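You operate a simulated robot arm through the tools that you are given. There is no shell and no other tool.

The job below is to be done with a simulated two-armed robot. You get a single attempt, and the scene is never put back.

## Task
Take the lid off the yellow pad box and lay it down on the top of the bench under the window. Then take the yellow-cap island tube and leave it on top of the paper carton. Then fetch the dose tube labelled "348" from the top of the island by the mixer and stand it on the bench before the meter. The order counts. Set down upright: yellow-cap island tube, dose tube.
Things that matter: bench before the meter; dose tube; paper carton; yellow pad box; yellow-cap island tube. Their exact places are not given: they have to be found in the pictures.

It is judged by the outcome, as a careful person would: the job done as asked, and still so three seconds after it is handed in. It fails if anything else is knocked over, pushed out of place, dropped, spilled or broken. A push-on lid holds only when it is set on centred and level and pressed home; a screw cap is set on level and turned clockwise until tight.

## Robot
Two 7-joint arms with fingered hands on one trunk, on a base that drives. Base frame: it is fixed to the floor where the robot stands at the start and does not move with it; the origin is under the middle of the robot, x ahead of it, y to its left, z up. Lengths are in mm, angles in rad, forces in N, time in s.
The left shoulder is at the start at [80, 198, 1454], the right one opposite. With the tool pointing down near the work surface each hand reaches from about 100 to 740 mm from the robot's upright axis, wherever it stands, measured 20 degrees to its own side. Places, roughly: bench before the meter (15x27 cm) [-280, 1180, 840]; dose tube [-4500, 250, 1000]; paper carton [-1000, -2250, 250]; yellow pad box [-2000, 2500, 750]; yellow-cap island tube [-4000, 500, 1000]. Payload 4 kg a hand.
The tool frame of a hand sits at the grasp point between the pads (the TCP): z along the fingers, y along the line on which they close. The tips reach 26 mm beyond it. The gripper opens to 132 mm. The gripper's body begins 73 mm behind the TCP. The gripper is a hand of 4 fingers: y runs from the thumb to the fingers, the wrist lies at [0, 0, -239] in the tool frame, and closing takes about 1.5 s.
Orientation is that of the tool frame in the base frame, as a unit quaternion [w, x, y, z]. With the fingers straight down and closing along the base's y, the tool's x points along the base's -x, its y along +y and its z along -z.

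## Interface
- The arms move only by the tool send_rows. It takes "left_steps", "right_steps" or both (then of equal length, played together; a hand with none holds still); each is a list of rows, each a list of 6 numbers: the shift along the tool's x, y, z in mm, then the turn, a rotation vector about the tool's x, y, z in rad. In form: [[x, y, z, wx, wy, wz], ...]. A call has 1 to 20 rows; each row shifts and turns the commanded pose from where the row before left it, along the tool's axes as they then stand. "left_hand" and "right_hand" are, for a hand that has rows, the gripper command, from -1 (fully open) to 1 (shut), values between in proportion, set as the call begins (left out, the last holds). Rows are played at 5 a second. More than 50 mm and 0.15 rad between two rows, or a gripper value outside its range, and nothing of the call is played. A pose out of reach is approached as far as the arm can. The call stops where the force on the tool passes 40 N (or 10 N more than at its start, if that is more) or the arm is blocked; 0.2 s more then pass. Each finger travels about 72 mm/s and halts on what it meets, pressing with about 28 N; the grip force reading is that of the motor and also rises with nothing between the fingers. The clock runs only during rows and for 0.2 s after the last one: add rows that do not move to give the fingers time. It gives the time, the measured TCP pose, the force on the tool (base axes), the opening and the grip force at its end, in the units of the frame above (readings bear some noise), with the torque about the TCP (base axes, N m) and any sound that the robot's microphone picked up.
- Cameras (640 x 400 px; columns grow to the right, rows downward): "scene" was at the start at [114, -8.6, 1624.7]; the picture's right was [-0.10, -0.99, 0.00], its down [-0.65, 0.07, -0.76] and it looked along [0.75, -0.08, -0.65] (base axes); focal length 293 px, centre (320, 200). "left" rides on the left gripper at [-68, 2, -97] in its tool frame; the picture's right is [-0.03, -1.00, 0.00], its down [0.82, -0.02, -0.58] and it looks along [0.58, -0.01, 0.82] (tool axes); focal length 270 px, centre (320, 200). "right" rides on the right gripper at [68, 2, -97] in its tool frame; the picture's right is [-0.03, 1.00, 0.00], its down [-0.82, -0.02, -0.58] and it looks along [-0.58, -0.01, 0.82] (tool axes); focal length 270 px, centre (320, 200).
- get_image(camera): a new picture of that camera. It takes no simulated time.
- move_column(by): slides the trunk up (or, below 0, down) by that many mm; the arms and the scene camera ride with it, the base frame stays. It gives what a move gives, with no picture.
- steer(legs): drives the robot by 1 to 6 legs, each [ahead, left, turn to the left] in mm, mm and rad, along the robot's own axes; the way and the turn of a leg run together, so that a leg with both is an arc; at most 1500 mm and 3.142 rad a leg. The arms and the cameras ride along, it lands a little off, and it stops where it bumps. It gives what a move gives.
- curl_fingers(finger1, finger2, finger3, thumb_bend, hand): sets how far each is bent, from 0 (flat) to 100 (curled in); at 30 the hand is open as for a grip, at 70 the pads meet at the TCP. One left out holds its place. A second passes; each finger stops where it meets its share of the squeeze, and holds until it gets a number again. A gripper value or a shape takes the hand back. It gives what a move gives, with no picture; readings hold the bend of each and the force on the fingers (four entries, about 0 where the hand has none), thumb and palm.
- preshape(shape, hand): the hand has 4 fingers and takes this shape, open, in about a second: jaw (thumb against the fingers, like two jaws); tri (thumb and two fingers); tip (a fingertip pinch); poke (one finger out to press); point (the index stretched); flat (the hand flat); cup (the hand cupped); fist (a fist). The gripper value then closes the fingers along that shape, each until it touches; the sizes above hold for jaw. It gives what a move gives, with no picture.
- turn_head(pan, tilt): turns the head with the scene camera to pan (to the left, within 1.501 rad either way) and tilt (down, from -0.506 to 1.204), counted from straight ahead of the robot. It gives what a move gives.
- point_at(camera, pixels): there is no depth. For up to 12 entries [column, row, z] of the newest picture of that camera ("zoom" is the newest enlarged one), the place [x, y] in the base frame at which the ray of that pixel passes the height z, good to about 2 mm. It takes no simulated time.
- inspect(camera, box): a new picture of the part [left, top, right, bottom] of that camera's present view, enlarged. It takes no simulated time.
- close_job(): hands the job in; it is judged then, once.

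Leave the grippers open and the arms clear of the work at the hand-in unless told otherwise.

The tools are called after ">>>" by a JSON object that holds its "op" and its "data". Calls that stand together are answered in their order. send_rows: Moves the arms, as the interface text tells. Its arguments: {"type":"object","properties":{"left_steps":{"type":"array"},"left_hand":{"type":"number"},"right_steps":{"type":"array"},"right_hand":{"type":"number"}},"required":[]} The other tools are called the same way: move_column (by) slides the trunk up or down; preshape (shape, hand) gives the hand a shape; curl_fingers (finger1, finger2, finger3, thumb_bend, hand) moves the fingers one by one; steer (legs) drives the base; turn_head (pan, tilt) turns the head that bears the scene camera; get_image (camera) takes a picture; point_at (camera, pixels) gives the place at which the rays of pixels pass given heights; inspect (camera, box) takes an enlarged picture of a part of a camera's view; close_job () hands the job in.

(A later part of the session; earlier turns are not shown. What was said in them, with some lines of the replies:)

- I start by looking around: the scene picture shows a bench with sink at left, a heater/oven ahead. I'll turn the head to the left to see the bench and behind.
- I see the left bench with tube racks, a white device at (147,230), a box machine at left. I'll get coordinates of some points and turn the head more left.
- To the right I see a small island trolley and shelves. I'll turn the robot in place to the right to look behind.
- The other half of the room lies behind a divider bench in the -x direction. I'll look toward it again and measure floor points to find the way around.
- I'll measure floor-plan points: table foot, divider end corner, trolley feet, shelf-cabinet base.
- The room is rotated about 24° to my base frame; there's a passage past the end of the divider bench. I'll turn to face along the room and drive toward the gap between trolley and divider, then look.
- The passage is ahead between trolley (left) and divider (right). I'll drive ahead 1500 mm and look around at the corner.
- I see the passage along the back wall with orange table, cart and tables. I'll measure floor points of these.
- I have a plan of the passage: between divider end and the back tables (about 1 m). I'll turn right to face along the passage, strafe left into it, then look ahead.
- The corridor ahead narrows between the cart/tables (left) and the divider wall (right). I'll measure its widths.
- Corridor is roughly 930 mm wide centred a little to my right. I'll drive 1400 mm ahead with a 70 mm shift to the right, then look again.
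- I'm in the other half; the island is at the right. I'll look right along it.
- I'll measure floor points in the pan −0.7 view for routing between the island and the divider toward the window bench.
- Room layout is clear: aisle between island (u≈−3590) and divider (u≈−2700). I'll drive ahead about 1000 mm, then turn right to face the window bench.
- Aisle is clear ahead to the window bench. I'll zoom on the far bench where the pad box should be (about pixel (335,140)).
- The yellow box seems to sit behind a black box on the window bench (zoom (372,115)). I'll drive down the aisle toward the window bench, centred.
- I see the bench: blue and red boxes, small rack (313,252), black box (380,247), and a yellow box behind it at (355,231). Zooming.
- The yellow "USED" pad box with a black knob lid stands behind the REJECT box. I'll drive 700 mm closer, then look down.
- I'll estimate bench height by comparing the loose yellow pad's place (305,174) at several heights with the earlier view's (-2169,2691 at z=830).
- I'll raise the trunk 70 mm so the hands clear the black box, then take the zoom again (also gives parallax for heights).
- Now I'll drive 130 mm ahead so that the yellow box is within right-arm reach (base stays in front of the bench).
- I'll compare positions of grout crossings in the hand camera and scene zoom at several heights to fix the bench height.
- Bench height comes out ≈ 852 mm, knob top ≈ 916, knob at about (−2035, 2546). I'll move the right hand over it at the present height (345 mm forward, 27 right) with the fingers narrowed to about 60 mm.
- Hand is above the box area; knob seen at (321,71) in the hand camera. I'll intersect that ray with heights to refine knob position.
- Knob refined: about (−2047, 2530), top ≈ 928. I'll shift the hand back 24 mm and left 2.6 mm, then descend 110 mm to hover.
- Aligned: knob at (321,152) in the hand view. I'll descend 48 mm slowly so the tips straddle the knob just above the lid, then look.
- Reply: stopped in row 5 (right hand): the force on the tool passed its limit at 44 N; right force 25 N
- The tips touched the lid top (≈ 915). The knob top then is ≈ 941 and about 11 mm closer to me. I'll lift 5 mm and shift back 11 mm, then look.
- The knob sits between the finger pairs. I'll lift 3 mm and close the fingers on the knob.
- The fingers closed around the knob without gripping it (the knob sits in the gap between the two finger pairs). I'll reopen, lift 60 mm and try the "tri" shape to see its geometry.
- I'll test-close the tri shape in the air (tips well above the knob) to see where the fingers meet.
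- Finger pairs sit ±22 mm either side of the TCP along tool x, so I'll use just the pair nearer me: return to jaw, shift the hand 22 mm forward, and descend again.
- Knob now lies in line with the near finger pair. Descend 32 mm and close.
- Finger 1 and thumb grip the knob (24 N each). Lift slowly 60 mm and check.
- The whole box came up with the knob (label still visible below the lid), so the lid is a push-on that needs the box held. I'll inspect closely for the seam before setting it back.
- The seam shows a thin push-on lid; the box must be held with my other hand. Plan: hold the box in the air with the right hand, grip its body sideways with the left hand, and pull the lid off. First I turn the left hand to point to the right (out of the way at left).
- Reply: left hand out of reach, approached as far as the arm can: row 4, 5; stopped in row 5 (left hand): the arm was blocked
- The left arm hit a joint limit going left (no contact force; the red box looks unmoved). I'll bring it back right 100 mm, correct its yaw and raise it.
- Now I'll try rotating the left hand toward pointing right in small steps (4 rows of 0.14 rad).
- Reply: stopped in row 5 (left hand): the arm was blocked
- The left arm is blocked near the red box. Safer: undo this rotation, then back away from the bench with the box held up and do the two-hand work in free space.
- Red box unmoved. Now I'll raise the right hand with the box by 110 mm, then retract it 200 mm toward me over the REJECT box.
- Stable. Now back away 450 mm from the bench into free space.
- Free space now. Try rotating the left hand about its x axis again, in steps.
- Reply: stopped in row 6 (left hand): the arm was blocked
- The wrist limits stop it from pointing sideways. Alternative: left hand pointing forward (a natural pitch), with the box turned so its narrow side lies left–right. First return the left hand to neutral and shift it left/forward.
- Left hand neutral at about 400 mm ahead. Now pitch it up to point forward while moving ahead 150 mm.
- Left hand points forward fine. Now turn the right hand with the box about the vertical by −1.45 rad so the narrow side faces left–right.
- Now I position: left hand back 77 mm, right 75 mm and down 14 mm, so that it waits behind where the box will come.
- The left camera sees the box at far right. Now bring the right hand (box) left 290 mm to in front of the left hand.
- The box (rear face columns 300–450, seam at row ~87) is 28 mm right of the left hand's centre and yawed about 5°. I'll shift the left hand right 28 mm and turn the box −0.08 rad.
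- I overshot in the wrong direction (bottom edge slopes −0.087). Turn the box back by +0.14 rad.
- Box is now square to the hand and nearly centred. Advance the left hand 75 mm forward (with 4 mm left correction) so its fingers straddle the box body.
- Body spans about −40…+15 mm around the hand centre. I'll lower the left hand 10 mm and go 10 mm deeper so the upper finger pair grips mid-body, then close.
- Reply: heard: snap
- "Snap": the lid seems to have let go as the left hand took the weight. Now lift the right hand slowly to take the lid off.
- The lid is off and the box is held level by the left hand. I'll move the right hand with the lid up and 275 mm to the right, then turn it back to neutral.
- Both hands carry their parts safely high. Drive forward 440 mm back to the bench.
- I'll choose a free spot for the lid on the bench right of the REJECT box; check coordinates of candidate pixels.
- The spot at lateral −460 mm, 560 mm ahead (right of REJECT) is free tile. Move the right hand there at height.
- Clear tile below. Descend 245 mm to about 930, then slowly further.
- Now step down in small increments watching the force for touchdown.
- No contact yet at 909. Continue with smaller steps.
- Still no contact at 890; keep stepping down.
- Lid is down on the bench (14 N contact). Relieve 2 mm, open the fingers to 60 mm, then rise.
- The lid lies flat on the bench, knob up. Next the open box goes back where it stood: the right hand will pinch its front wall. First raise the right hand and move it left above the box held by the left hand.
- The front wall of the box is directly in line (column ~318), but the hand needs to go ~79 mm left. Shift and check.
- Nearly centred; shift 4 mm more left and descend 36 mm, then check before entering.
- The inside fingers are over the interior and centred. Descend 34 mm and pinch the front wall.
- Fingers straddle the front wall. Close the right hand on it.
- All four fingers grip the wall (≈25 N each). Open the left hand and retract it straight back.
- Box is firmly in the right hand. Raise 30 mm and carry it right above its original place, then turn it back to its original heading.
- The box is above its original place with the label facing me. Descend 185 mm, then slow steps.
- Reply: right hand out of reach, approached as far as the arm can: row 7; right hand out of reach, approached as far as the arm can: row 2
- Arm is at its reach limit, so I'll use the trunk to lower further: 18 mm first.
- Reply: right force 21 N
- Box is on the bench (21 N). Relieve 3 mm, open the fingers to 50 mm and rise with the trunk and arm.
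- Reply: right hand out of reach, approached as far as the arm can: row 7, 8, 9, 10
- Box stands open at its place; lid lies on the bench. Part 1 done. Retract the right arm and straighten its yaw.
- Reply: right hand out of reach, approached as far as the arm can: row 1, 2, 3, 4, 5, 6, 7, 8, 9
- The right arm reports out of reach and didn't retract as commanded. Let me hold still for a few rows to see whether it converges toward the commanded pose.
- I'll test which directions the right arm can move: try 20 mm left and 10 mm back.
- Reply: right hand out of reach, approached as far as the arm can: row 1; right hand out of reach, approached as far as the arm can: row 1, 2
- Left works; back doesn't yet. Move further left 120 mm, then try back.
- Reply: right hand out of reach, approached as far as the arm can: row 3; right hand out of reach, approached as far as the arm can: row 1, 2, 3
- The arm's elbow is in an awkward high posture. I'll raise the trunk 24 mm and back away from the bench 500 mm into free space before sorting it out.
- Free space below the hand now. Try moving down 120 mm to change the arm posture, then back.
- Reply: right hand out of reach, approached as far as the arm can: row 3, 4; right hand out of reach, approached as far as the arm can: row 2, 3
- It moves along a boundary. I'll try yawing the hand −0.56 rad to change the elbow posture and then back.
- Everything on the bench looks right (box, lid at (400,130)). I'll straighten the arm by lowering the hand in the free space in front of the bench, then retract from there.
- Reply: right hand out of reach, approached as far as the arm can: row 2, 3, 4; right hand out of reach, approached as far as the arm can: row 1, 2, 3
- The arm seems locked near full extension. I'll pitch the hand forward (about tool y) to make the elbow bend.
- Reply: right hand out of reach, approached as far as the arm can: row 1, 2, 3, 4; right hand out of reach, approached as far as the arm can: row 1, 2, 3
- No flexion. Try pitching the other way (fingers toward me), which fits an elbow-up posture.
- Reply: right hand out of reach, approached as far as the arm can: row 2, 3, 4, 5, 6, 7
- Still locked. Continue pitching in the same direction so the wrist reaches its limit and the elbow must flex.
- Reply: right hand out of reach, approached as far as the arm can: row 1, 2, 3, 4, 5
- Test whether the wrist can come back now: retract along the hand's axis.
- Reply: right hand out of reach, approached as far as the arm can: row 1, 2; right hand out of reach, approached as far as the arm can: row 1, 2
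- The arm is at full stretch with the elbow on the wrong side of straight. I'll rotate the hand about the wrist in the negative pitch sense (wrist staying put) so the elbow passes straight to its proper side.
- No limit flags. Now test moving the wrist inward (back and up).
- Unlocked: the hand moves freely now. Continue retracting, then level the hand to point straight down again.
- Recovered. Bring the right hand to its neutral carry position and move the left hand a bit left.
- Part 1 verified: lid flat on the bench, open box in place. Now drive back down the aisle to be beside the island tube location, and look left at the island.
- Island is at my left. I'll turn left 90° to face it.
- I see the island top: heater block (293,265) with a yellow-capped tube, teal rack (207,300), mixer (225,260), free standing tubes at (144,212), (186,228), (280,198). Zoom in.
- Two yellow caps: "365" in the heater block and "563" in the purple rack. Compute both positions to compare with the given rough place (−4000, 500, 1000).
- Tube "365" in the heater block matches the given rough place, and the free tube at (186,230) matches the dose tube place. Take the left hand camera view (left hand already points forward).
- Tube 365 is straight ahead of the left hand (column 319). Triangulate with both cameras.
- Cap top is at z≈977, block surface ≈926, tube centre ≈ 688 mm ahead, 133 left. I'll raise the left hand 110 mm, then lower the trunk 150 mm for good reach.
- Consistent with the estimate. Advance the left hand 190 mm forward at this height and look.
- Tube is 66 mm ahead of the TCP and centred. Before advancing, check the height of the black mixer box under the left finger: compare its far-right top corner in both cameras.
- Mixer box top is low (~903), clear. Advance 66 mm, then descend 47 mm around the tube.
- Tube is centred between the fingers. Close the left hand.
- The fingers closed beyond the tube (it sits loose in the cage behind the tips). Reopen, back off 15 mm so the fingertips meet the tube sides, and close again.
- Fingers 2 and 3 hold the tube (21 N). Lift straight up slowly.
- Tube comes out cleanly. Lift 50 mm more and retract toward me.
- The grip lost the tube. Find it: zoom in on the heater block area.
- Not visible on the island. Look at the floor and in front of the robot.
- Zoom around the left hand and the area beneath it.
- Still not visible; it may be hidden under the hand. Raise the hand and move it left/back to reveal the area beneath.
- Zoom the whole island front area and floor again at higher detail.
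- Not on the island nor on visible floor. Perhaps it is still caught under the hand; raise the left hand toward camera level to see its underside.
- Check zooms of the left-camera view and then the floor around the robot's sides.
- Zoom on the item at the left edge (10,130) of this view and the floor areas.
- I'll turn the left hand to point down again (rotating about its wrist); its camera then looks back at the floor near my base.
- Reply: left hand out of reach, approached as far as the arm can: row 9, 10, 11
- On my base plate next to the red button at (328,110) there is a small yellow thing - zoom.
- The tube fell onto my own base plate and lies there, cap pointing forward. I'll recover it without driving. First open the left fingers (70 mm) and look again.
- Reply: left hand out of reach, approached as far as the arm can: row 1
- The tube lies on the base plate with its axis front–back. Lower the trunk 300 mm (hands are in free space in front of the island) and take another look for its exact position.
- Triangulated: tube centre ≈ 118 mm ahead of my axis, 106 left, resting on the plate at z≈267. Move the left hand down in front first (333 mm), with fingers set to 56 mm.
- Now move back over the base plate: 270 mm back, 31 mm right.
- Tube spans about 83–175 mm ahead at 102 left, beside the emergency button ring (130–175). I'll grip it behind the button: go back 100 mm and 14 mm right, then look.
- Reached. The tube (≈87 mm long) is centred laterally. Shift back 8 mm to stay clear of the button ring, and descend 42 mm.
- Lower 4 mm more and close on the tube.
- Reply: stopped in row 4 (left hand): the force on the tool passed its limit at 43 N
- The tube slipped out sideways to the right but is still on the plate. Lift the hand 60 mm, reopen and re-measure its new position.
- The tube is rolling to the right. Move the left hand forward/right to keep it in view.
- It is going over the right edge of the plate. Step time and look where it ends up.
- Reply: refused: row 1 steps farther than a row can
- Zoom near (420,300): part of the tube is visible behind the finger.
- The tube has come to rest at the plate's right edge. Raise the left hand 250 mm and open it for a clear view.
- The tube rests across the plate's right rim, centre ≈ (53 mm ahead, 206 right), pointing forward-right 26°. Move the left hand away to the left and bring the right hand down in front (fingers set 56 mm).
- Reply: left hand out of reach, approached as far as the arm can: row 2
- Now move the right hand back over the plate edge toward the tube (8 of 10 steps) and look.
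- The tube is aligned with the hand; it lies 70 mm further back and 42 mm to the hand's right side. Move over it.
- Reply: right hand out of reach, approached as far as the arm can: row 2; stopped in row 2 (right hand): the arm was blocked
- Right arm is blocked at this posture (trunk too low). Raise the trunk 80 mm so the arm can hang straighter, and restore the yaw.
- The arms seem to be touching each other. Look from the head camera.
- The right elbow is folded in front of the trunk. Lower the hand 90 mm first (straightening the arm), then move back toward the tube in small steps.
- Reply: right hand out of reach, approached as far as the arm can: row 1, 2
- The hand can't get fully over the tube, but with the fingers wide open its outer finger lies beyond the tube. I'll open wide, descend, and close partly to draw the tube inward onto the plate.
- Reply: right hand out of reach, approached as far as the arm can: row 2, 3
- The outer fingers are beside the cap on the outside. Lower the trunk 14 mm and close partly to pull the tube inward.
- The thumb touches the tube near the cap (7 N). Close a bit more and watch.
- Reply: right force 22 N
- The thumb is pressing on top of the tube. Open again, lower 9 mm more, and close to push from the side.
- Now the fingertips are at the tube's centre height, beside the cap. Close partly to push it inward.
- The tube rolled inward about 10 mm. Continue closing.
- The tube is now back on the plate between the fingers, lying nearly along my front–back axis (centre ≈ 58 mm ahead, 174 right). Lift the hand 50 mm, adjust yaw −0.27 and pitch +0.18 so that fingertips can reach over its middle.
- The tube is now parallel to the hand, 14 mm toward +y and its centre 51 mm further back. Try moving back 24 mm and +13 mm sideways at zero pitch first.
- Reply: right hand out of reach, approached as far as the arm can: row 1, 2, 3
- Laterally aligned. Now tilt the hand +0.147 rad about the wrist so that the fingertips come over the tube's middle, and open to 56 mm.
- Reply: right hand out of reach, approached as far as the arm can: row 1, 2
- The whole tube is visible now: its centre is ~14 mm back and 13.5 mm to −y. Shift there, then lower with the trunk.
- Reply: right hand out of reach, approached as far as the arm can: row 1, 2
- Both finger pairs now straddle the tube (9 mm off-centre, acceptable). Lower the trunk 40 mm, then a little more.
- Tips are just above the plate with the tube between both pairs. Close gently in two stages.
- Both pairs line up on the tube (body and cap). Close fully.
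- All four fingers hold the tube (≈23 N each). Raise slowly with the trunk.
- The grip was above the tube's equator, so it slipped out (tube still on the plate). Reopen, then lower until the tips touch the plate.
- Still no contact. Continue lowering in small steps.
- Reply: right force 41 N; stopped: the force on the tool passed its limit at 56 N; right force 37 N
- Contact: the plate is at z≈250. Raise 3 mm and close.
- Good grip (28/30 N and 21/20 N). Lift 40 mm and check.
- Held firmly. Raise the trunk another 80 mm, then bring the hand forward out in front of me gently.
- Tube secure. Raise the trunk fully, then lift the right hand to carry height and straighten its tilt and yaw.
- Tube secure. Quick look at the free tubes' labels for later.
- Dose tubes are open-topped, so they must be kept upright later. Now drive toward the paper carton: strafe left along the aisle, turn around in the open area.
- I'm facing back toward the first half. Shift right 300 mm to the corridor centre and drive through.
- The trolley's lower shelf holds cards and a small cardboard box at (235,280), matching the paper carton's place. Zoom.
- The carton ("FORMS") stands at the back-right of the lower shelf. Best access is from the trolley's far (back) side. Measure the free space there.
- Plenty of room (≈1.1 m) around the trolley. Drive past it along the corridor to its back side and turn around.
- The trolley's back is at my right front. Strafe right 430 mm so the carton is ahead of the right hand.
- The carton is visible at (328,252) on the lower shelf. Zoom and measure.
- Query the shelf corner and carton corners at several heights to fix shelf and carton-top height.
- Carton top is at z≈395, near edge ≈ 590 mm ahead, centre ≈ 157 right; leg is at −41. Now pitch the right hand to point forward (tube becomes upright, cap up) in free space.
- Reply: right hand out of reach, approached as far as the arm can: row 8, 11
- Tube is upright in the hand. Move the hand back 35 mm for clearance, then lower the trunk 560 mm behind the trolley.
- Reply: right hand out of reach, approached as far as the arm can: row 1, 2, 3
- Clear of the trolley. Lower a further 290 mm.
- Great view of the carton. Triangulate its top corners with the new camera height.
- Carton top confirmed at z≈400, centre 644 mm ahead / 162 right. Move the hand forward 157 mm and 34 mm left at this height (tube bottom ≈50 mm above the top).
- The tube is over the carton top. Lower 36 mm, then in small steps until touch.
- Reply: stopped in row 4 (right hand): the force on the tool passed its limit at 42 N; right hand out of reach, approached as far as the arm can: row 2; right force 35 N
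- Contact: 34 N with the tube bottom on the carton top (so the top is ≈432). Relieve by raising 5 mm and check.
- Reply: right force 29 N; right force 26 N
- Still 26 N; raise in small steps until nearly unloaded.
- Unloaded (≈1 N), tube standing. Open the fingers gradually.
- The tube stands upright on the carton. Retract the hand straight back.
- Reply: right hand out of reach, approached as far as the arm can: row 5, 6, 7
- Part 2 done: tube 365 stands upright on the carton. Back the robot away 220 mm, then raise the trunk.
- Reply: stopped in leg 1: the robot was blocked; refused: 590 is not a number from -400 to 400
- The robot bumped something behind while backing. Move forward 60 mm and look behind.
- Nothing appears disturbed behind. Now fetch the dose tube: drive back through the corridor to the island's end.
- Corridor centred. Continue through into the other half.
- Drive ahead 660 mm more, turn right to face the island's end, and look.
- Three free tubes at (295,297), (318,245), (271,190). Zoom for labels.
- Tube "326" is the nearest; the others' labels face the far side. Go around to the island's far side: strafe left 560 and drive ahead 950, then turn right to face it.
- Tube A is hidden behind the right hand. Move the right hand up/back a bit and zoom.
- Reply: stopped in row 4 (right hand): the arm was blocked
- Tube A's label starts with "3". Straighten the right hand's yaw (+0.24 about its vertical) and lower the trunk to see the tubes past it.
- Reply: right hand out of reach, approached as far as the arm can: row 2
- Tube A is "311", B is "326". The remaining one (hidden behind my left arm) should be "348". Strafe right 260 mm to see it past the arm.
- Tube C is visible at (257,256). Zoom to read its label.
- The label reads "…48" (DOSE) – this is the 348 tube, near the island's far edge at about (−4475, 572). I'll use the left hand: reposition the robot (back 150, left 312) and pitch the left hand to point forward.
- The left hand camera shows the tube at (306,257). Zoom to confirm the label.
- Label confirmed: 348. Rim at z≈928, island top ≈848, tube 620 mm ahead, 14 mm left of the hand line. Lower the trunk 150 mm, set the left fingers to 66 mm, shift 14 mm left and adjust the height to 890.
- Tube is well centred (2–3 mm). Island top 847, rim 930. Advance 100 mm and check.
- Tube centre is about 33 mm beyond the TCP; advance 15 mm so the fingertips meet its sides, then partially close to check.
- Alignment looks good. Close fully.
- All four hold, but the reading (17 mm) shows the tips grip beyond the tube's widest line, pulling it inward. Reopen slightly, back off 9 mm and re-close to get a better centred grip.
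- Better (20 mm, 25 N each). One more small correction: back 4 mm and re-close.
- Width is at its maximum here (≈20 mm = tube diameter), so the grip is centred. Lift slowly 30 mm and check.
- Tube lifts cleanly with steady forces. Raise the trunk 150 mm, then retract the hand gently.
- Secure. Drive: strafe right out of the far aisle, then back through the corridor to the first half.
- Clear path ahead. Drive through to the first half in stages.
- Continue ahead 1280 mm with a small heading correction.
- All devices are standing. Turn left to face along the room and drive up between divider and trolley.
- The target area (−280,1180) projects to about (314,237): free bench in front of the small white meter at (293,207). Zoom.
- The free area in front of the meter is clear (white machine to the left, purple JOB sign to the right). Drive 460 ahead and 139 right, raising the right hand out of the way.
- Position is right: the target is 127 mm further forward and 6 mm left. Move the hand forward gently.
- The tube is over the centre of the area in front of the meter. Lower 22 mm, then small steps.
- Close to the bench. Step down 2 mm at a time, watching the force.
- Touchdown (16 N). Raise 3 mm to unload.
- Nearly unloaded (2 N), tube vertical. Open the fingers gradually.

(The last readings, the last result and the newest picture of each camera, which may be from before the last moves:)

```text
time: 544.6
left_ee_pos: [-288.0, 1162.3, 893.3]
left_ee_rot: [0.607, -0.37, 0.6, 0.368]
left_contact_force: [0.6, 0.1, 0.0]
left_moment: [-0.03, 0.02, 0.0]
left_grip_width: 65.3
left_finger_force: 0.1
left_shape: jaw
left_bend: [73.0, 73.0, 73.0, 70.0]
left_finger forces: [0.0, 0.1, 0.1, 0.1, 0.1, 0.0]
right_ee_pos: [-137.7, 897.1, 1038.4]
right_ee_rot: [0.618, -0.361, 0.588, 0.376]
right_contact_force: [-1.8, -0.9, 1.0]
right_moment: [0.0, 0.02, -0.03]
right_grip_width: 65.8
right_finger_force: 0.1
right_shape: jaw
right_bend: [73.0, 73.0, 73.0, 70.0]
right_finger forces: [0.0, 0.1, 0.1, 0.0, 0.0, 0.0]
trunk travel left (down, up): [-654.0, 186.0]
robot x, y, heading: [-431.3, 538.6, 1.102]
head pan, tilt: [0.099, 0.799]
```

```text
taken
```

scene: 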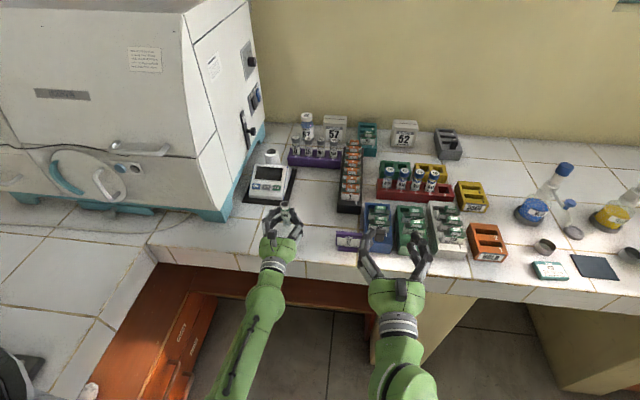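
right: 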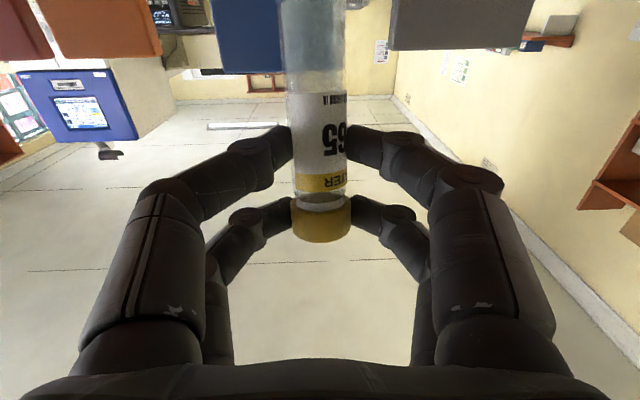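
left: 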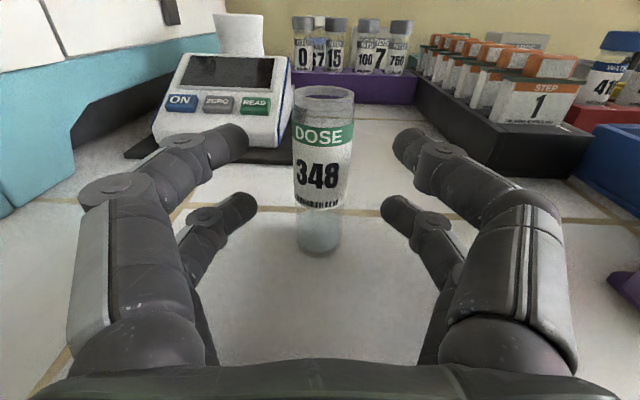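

The tube stands upright and free. Retract the left hand straight back.

>>> {"op": "send_rows", "data": {"left_steps": [[0, 0, -8, 0, 0, 0], [0, 0, -15, 0, 0, 0], [0, 0, -20, 0, 0, 0], [0, 0, -25, 0, 0, 0], [0, 0, -25, 0, 0, 0], [0, 0, -25, 0, 0, 0], [0, 0, -20, 0, 0, 0], [0, 0, 0, 0, 0, 0]]}}

>>> {"op": "get_image", "data": {"camera": "left"}}

>>> {"op": "inspect", "data": {"camera": "scene", "box": [230, 140, 390, 250]}}

```text
time: 546.4
left_ee_pos: [-349.9, 1039.7, 891.8]
left_ee_rot: [0.606, -0.371, 0.599, 0.37]
left_contact_force: [0.5, -0.7, 0.6]
left_moment: [0.0, 0.0, -0.01]
left_grip_width: 65.6
left_finger_force: 0.1
left_shape: jaw
left_bend: [73.0, 73.0, 73.0, 70.0]
left_finger forces: [0.0, 0.1, 0.1, 0.1, 0.0, 0.0]
right_ee_pos: [-137.4, 898.3, 1036.8]
right_ee_rot: [0.618, -0.362, 0.588, 0.377]
right_contact_force: [1.1, -0.9, -0.1]
right_moment: [0.02, -0.01, -0.01]
right_grip_width: 65.6
right_finger_force: 0.1
right_shape: jaw
right_bend: [73.0, 73.0, 73.0, 70.0]
right_finger forces: [0.0, 0.0, 0.0, 0.0, 0.0, 0.0]
trunk travel left (down, up): [-654.0, 186.0]
robot x, y, heading: [-428.6, 538.8, 1.105]
head pan, tilt: [0.099, 0.799]
```

```text
taken
```

left: 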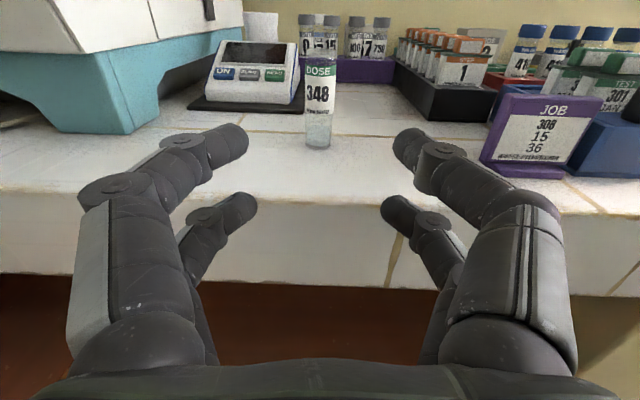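

```text
3.64 times, centred on (310, 195) of scene
```

zoom: 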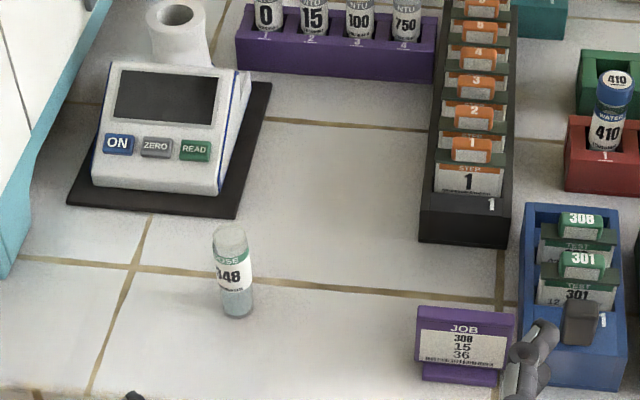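

Part 3 done: tube 348 stands in front of the meter. Back the robot off 300 mm and open both hands.

>>> {"op": "steer", "data": {"legs": [[-350, 0, 0]]}}

>>> {"op": "send_rows", "data": {"left_steps": [[0, 0, 0, 0, 0, 0], [0, 0, 0, 0, 0, 0], [0, 0, 0, 0, 0, 0], [0, 0, 0, 0, 0, 0]], "right_steps": [[0, 0, 0, 0, 0, 0], [0, 0, 0, 0, 0, 0], [0, 0, 0, 0, 0, 0], [0, 0, 0, 0, 0, 0]], "left_hand": -1, "right_hand": -1}}

>>> {"op": "move_column", "data": {"by": 180}}

>>> {"op": "turn_head", "data": {"pan": 0.0, "tilt": 0.6}}

>>> {"op": "get_image", "data": {"camera": "scene"}}

```text
time: 548.7
left_ee_pos: [-506.9, 727.7, 891.9]
left_ee_rot: [0.606, -0.37, 0.6, 0.368]
left_contact_force: [-0.4, 0.9, -0.2]
left_moment: [0.01, -0.02, 0.0]
left_grip_width: 65.5
left_finger_force: 0.1
left_shape: jaw
left_bend: [73.0, 73.0, 73.0, 70.0]
left_finger forces: [0.0, 0.0, 0.1, 0.1, 0.0, 0.0]
right_ee_pos: [-294.4, 585.7, 1038.4]
right_ee_rot: [0.619, -0.361, 0.589, 0.375]
right_contact_force: [-0.6, 0.8, 0.5]
right_moment: [0.02, 0.0, 0.0]
right_grip_width: 65.8
right_finger_force: 0.2
right_shape: jaw
right_bend: [73.0, 73.0, 73.0, 70.0]
right_finger forces: [0.0, 0.0, 0.0, 0.0, 0.0, 0.0]
trunk travel left (down, up): [-654.0, 186.0]
robot x, y, heading: [-586.7, 229.8, 1.1]
head pan, tilt: [0.099, 0.799]
```

```text
time: 549.7
left_ee_pos: [-507.5, 727.1, 892.0]
left_ee_rot: [0.606, -0.37, 0.6, 0.369]
left_contact_force: [0.6, -0.1, -0.5]
left_moment: [0.03, 0.0, -0.02]
left_grip_width: 131.9
left_finger_force: 0.2
left_shape: jaw
left_bend: [30.0, 30.0, 30.0, 30.0]
left_finger forces: [0.0, 0.0, 0.0, 0.1, 0.1, 0.0]
right_ee_pos: [-295.1, 585.4, 1037.9]
right_ee_rot: [0.618, -0.361, 0.588, 0.376]
right_contact_force: [0.3, 0.5, -0.6]
right_moment: [0.0, 0.03, -0.01]
right_grip_width: 131.7
right_finger_force: 0.0
right_shape: jaw
right_bend: [30.0, 30.0, 30.0, 30.0]
right_finger forces: [0.1, 0.0, 0.0, 0.0, 0.0, 0.0]
trunk travel left (down, up): [-654.0, 186.0]
robot x, y, heading: [-586.3, 226.8, 1.101]
head pan, tilt: [0.099, 0.799]
```

```text
time: 551.7
left_ee_pos: [-506.6, 728.3, 1071.2]
left_ee_rot: [0.607, -0.369, 0.599, 0.368]
left_contact_force: [-0.3, 0.2, -0.1]
left_moment: [-0.01, -0.01, 0.0]
left_grip_width: 131.9
left_finger_force: 0.0
left_shape: jaw
left_bend: [30.0, 30.0, 30.0, 30.0]
left_finger forces: [0.1, 0.1, 0.0, 0.0, 0.1, 0.0]
right_ee_pos: [-295.9, 584.0, 1217.5]
right_ee_rot: [0.618, -0.361, 0.588, 0.376]
right_contact_force: [-0.2, 0.0, -0.2]
right_moment: [0.0, 0.02, 0.0]
right_grip_width: 131.9
right_finger_force: 0.1
right_shape: jaw
right_bend: [30.0, 30.0, 30.0, 30.0]
right_finger forces: [0.0, 0.1, 0.1, 0.1, 0.0, 0.1]
trunk travel left (down, up): [-834.0, 6.0]
robot x, y, heading: [-588.0, 229.8, 1.095]
head pan, tilt: [0.099, 0.799]
```

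```text
time: 552.4
left_ee_pos: [-507.0, 726.3, 1072.0]
left_ee_rot: [0.607, -0.369, 0.6, 0.368]
left_contact_force: [-0.3, 0.0, -0.2]
left_moment: [0.0, 0.0, 0.0]
left_grip_width: 131.9
left_finger_force: 0.0
left_shape: jaw
left_bend: [30.0, 30.0, 30.0, 30.0]
left_finger forces: [0.0, 0.1, 0.1, 0.0, 0.0, 0.0]
right_ee_pos: [-295.2, 584.4, 1218.1]
right_ee_rot: [0.619, -0.361, 0.588, 0.376]
right_contact_force: [0.1, -0.1, -0.4]
right_moment: [0.02, 0.02, 0.03]
right_grip_width: 131.7
right_finger_force: 0.0
right_shape: jaw
right_bend: [30.0, 30.0, 30.0, 30.0]
right_finger forces: [0.0, 0.1, 0.0, 0.0, 0.0, 0.0]
trunk travel left (down, up): [-834.0, 6.0]
robot x, y, heading: [-590.8, 222.9, 1.1]
head pan, tilt: [0.0, 0.6]
```

```text
taken
```

scene: 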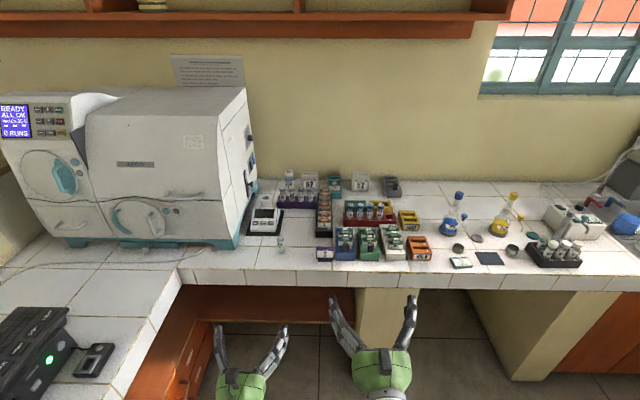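

Tube 348 stands well. Turn right to check the tube on the carton from a distance before handing in.

>>> {"op": "steer", "data": {"legs": [[0, 0, -1.5]]}}

>>> {"op": "turn_head", "data": {"pan": -1.4, "tilt": 0.45}}

>>> {"op": "get_image", "data": {"camera": "scene"}}

```text
time: 556.5
left_ee_pos: [-83.3, 185.4, 1072.4]
left_ee_rot: [0.695, 0.136, 0.692, -0.141]
left_contact_force: [-1.4, 0.2, 0.3]
left_moment: [-0.02, -0.03, -0.02]
left_grip_width: 131.9
left_finger_force: 0.0
left_shape: jaw
left_bend: [30.0, 30.0, 30.0, 30.0]
left_finger forces: [0.1, 0.1, 0.0, 0.0, 0.1, 0.1]
right_ee_pos: [-208.7, -37.4, 1217.9]
right_ee_rot: [0.71, 0.134, 0.677, -0.144]
right_contact_force: [0.3, 0.0, 0.0]
right_moment: [0.0, -0.01, -0.02]
right_grip_width: 132.1
right_finger_force: 0.0
right_shape: jaw
right_bend: [30.0, 30.0, 30.0, 30.0]
right_finger forces: [0.0, 0.0, 0.0, 0.0, 0.1, 0.0]
trunk travel left (down, up): [-834.0, 6.0]
robot x, y, heading: [-588.7, 231.3, -0.397]
head pan, tilt: [0.0, 0.6]
```

```text
time: 558.0
left_ee_pos: [-83.5, 183.9, 1072.5]
left_ee_rot: [0.696, 0.135, 0.691, -0.142]
left_contact_force: [0.2, -0.3, -0.1]
left_moment: [-0.02, 0.0, -0.01]
left_grip_width: 131.7
left_finger_force: 0.1
left_shape: jaw
left_bend: [30.0, 30.0, 30.0, 30.0]
left_finger forces: [0.1, 0.1, 0.0, 0.0, 0.1, 0.1]
right_ee_pos: [-209.0, -36.8, 1218.6]
right_ee_rot: [0.709, 0.135, 0.677, -0.145]
right_contact_force: [0.5, -1.0, 0.3]
right_moment: [0.02, -0.02, 0.0]
right_grip_width: 131.8
right_finger_force: 0.1
right_shape: jaw
right_bend: [30.0, 30.0, 30.0, 30.0]
right_finger forces: [0.0, 0.0, 0.0, 0.1, 0.1, 0.0]
trunk travel left (down, up): [-834.0, 6.0]
robot x, y, heading: [-589.5, 228.1, -0.393]
head pan, tilt: [-1.4, 0.45]
```

```text
taken
```

scene: 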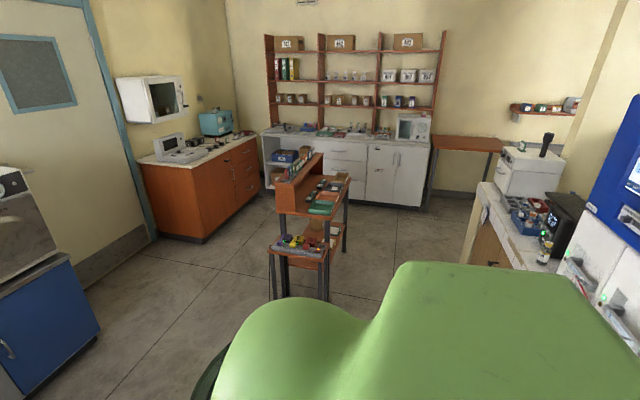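

>>> {"op": "inspect", "data": {"camera": "scene", "box": [250, 180, 370, 300]}}

>>> {"op": "inspect", "data": {"camera": "scene", "box": [290, 205, 350, 250]}}

```text
3.33 times, centred on (310, 240) of scene
```

zoom: 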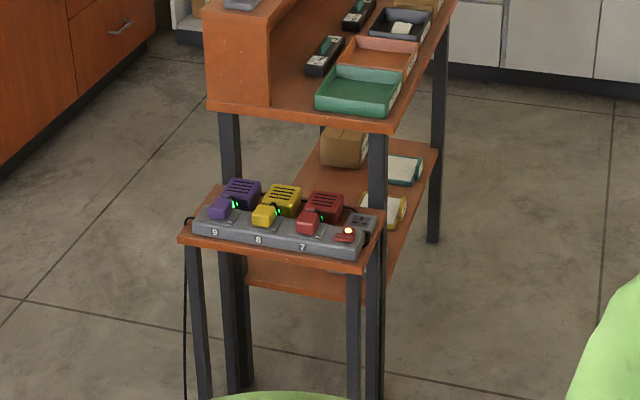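

```text
8.89 times, centred on (320, 228) of scene
```

zoom: 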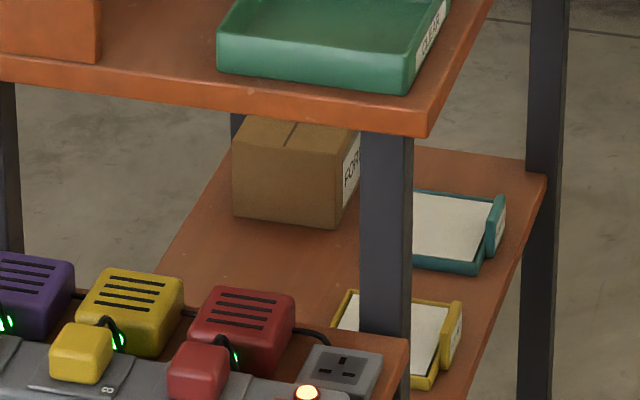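

The tabletop hides the carton top from here. Lower the trunk to look under it.

>>> {"op": "move_column", "data": {"by": -400}}

>>> {"op": "move_column", "data": {"by": -250}}

>>> {"op": "turn_head", "data": {"pan": -1.4, "tilt": 0.25}}

>>> {"op": "get_image", "data": {"camera": "scene"}}

```text
time: 561.8
left_ee_pos: [-83.0, 185.2, 672.2]
left_ee_rot: [0.696, 0.135, 0.69, -0.143]
left_contact_force: [0.2, -0.6, 0.1]
left_moment: [-0.03, 0.0, 0.0]
left_grip_width: 131.6
left_finger_force: 0.1
left_shape: jaw
left_bend: [30.0, 30.0, 30.0, 30.0]
left_finger forces: [0.1, 0.0, 0.0, 0.1, 0.0, 0.0]
right_ee_pos: [-208.5, -37.8, 818.1]
right_ee_rot: [0.71, 0.134, 0.677, -0.144]
right_contact_force: [0.0, 0.1, -1.7]
right_moment: [0.02, 0.03, 0.0]
right_grip_width: 131.9
right_finger_force: 0.1
right_shape: jaw
right_bend: [30.0, 30.0, 30.0, 30.0]
right_finger forces: [0.0, 0.0, 0.0, 0.1, 0.0, 0.0]
trunk travel left (down, up): [-434.0, 406.0]
robot x, y, heading: [-589.5, 229.1, -0.394]
head pan, tilt: [-1.4, 0.45]
```

```text
time: 564.4
left_ee_pos: [-83.5, 186.0, 422.0]
left_ee_rot: [0.695, 0.137, 0.691, -0.143]
left_contact_force: [0.0, 0.8, 0.6]
left_moment: [-0.03, -0.03, 0.0]
left_grip_width: 132.2
left_finger_force: 0.0
left_shape: jaw
left_bend: [30.0, 30.0, 30.0, 30.0]
left_finger forces: [0.0, 0.0, 0.0, 0.0, 0.1, 0.0]
right_ee_pos: [-206.5, -36.7, 568.5]
right_ee_rot: [0.709, 0.135, 0.677, -0.144]
right_contact_force: [-0.6, -0.3, 0.0]
right_moment: [-0.07, 0.01, 0.02]
right_grip_width: 132.2
right_finger_force: 0.1
right_shape: jaw
right_bend: [30.0, 30.0, 30.0, 30.0]
right_finger forces: [0.0, 0.1, 0.1, 0.0, 0.0, 0.0]
trunk travel left (down, up): [-184.0, 656.0]
robot x, y, heading: [-587.0, 225.7, -0.395]
head pan, tilt: [-1.4, 0.45]
```

```text
time: 565.1
left_ee_pos: [-83.9, 184.8, 422.1]
left_ee_rot: [0.696, 0.136, 0.691, -0.142]
left_contact_force: [-0.1, 0.2, -0.5]
left_moment: [0.0, -0.01, -0.01]
left_grip_width: 132.1
left_finger_force: 0.1
left_shape: jaw
left_bend: [30.0, 30.0, 30.0, 30.0]
left_finger forces: [0.1, 0.1, 0.0, 0.1, 0.1, 0.0]
right_ee_pos: [-208.1, -36.8, 568.1]
right_ee_rot: [0.709, 0.135, 0.677, -0.145]
right_contact_force: [0.4, 0.3, -0.2]
right_moment: [0.0, 0.0, 0.02]
right_grip_width: 131.9
right_finger_force: 0.2
right_shape: jaw
right_bend: [30.0, 30.0, 30.0, 30.0]
right_finger forces: [0.0, 0.1, 0.1, 0.1, 0.1, 0.0]
trunk travel left (down, up): [-184.0, 656.0]
robot x, y, heading: [-584.8, 226.3, -0.393]
head pan, tilt: [-1.4, 0.25]
```

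```text
taken
```

scene: 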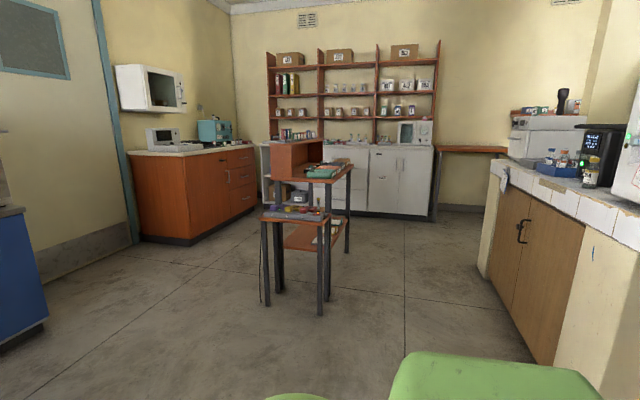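

>>> {"op": "inspect", "data": {"camera": "scene", "box": [270, 160, 370, 260]}}

```text
4.00 times, centred on (320, 210) of scene
```

zoom: 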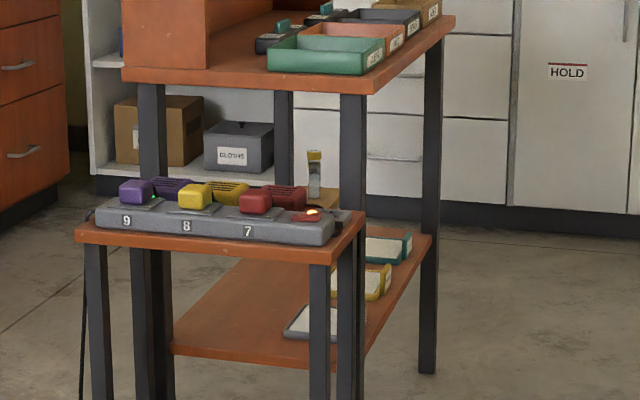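

The yellow-cap tube stands upright on the carton (315,172), the dose tube stands before the meter, the lid lies on the window bench. Grippers are open and arms are clear. Handing in.

>>> {"op": "close_job", "data": {}}

```text
The job is handed in.
```

I've handed the job in. All three items are where you asked, but the yellow-cap tube fell once on the way.

- **Pad box lid:** it lies flat, knob up, on the bench under the window, to the right of the REJECT box. The lid was pushed on tight, so I lifted the box and pulled the lid off with both hands. I put the open box back in its place.
- **Yellow-cap tube (365):** it stands upright on top of the paper carton. I checked it once more just before handing in.
- **Dose tube 348:** it stands upright on the bench in front of the meter. It was farther along the island than the place you gave. I read the labels of all three loose dose tubes there; the other two are 311 and 326.

**The fall:** after I took tube 365 out of the heater block, it slipped from the left hand and dropped onto my own base plate. While I was picking it up it rolled to the plate's edge, but it never reached the floor. The cap stayed on and I saw no damage or spill.

**The bump:** backing away from the carton, I bumped something behind me, probably the orange cabinet. Everything on that counter was still standing when I looked afterwards.
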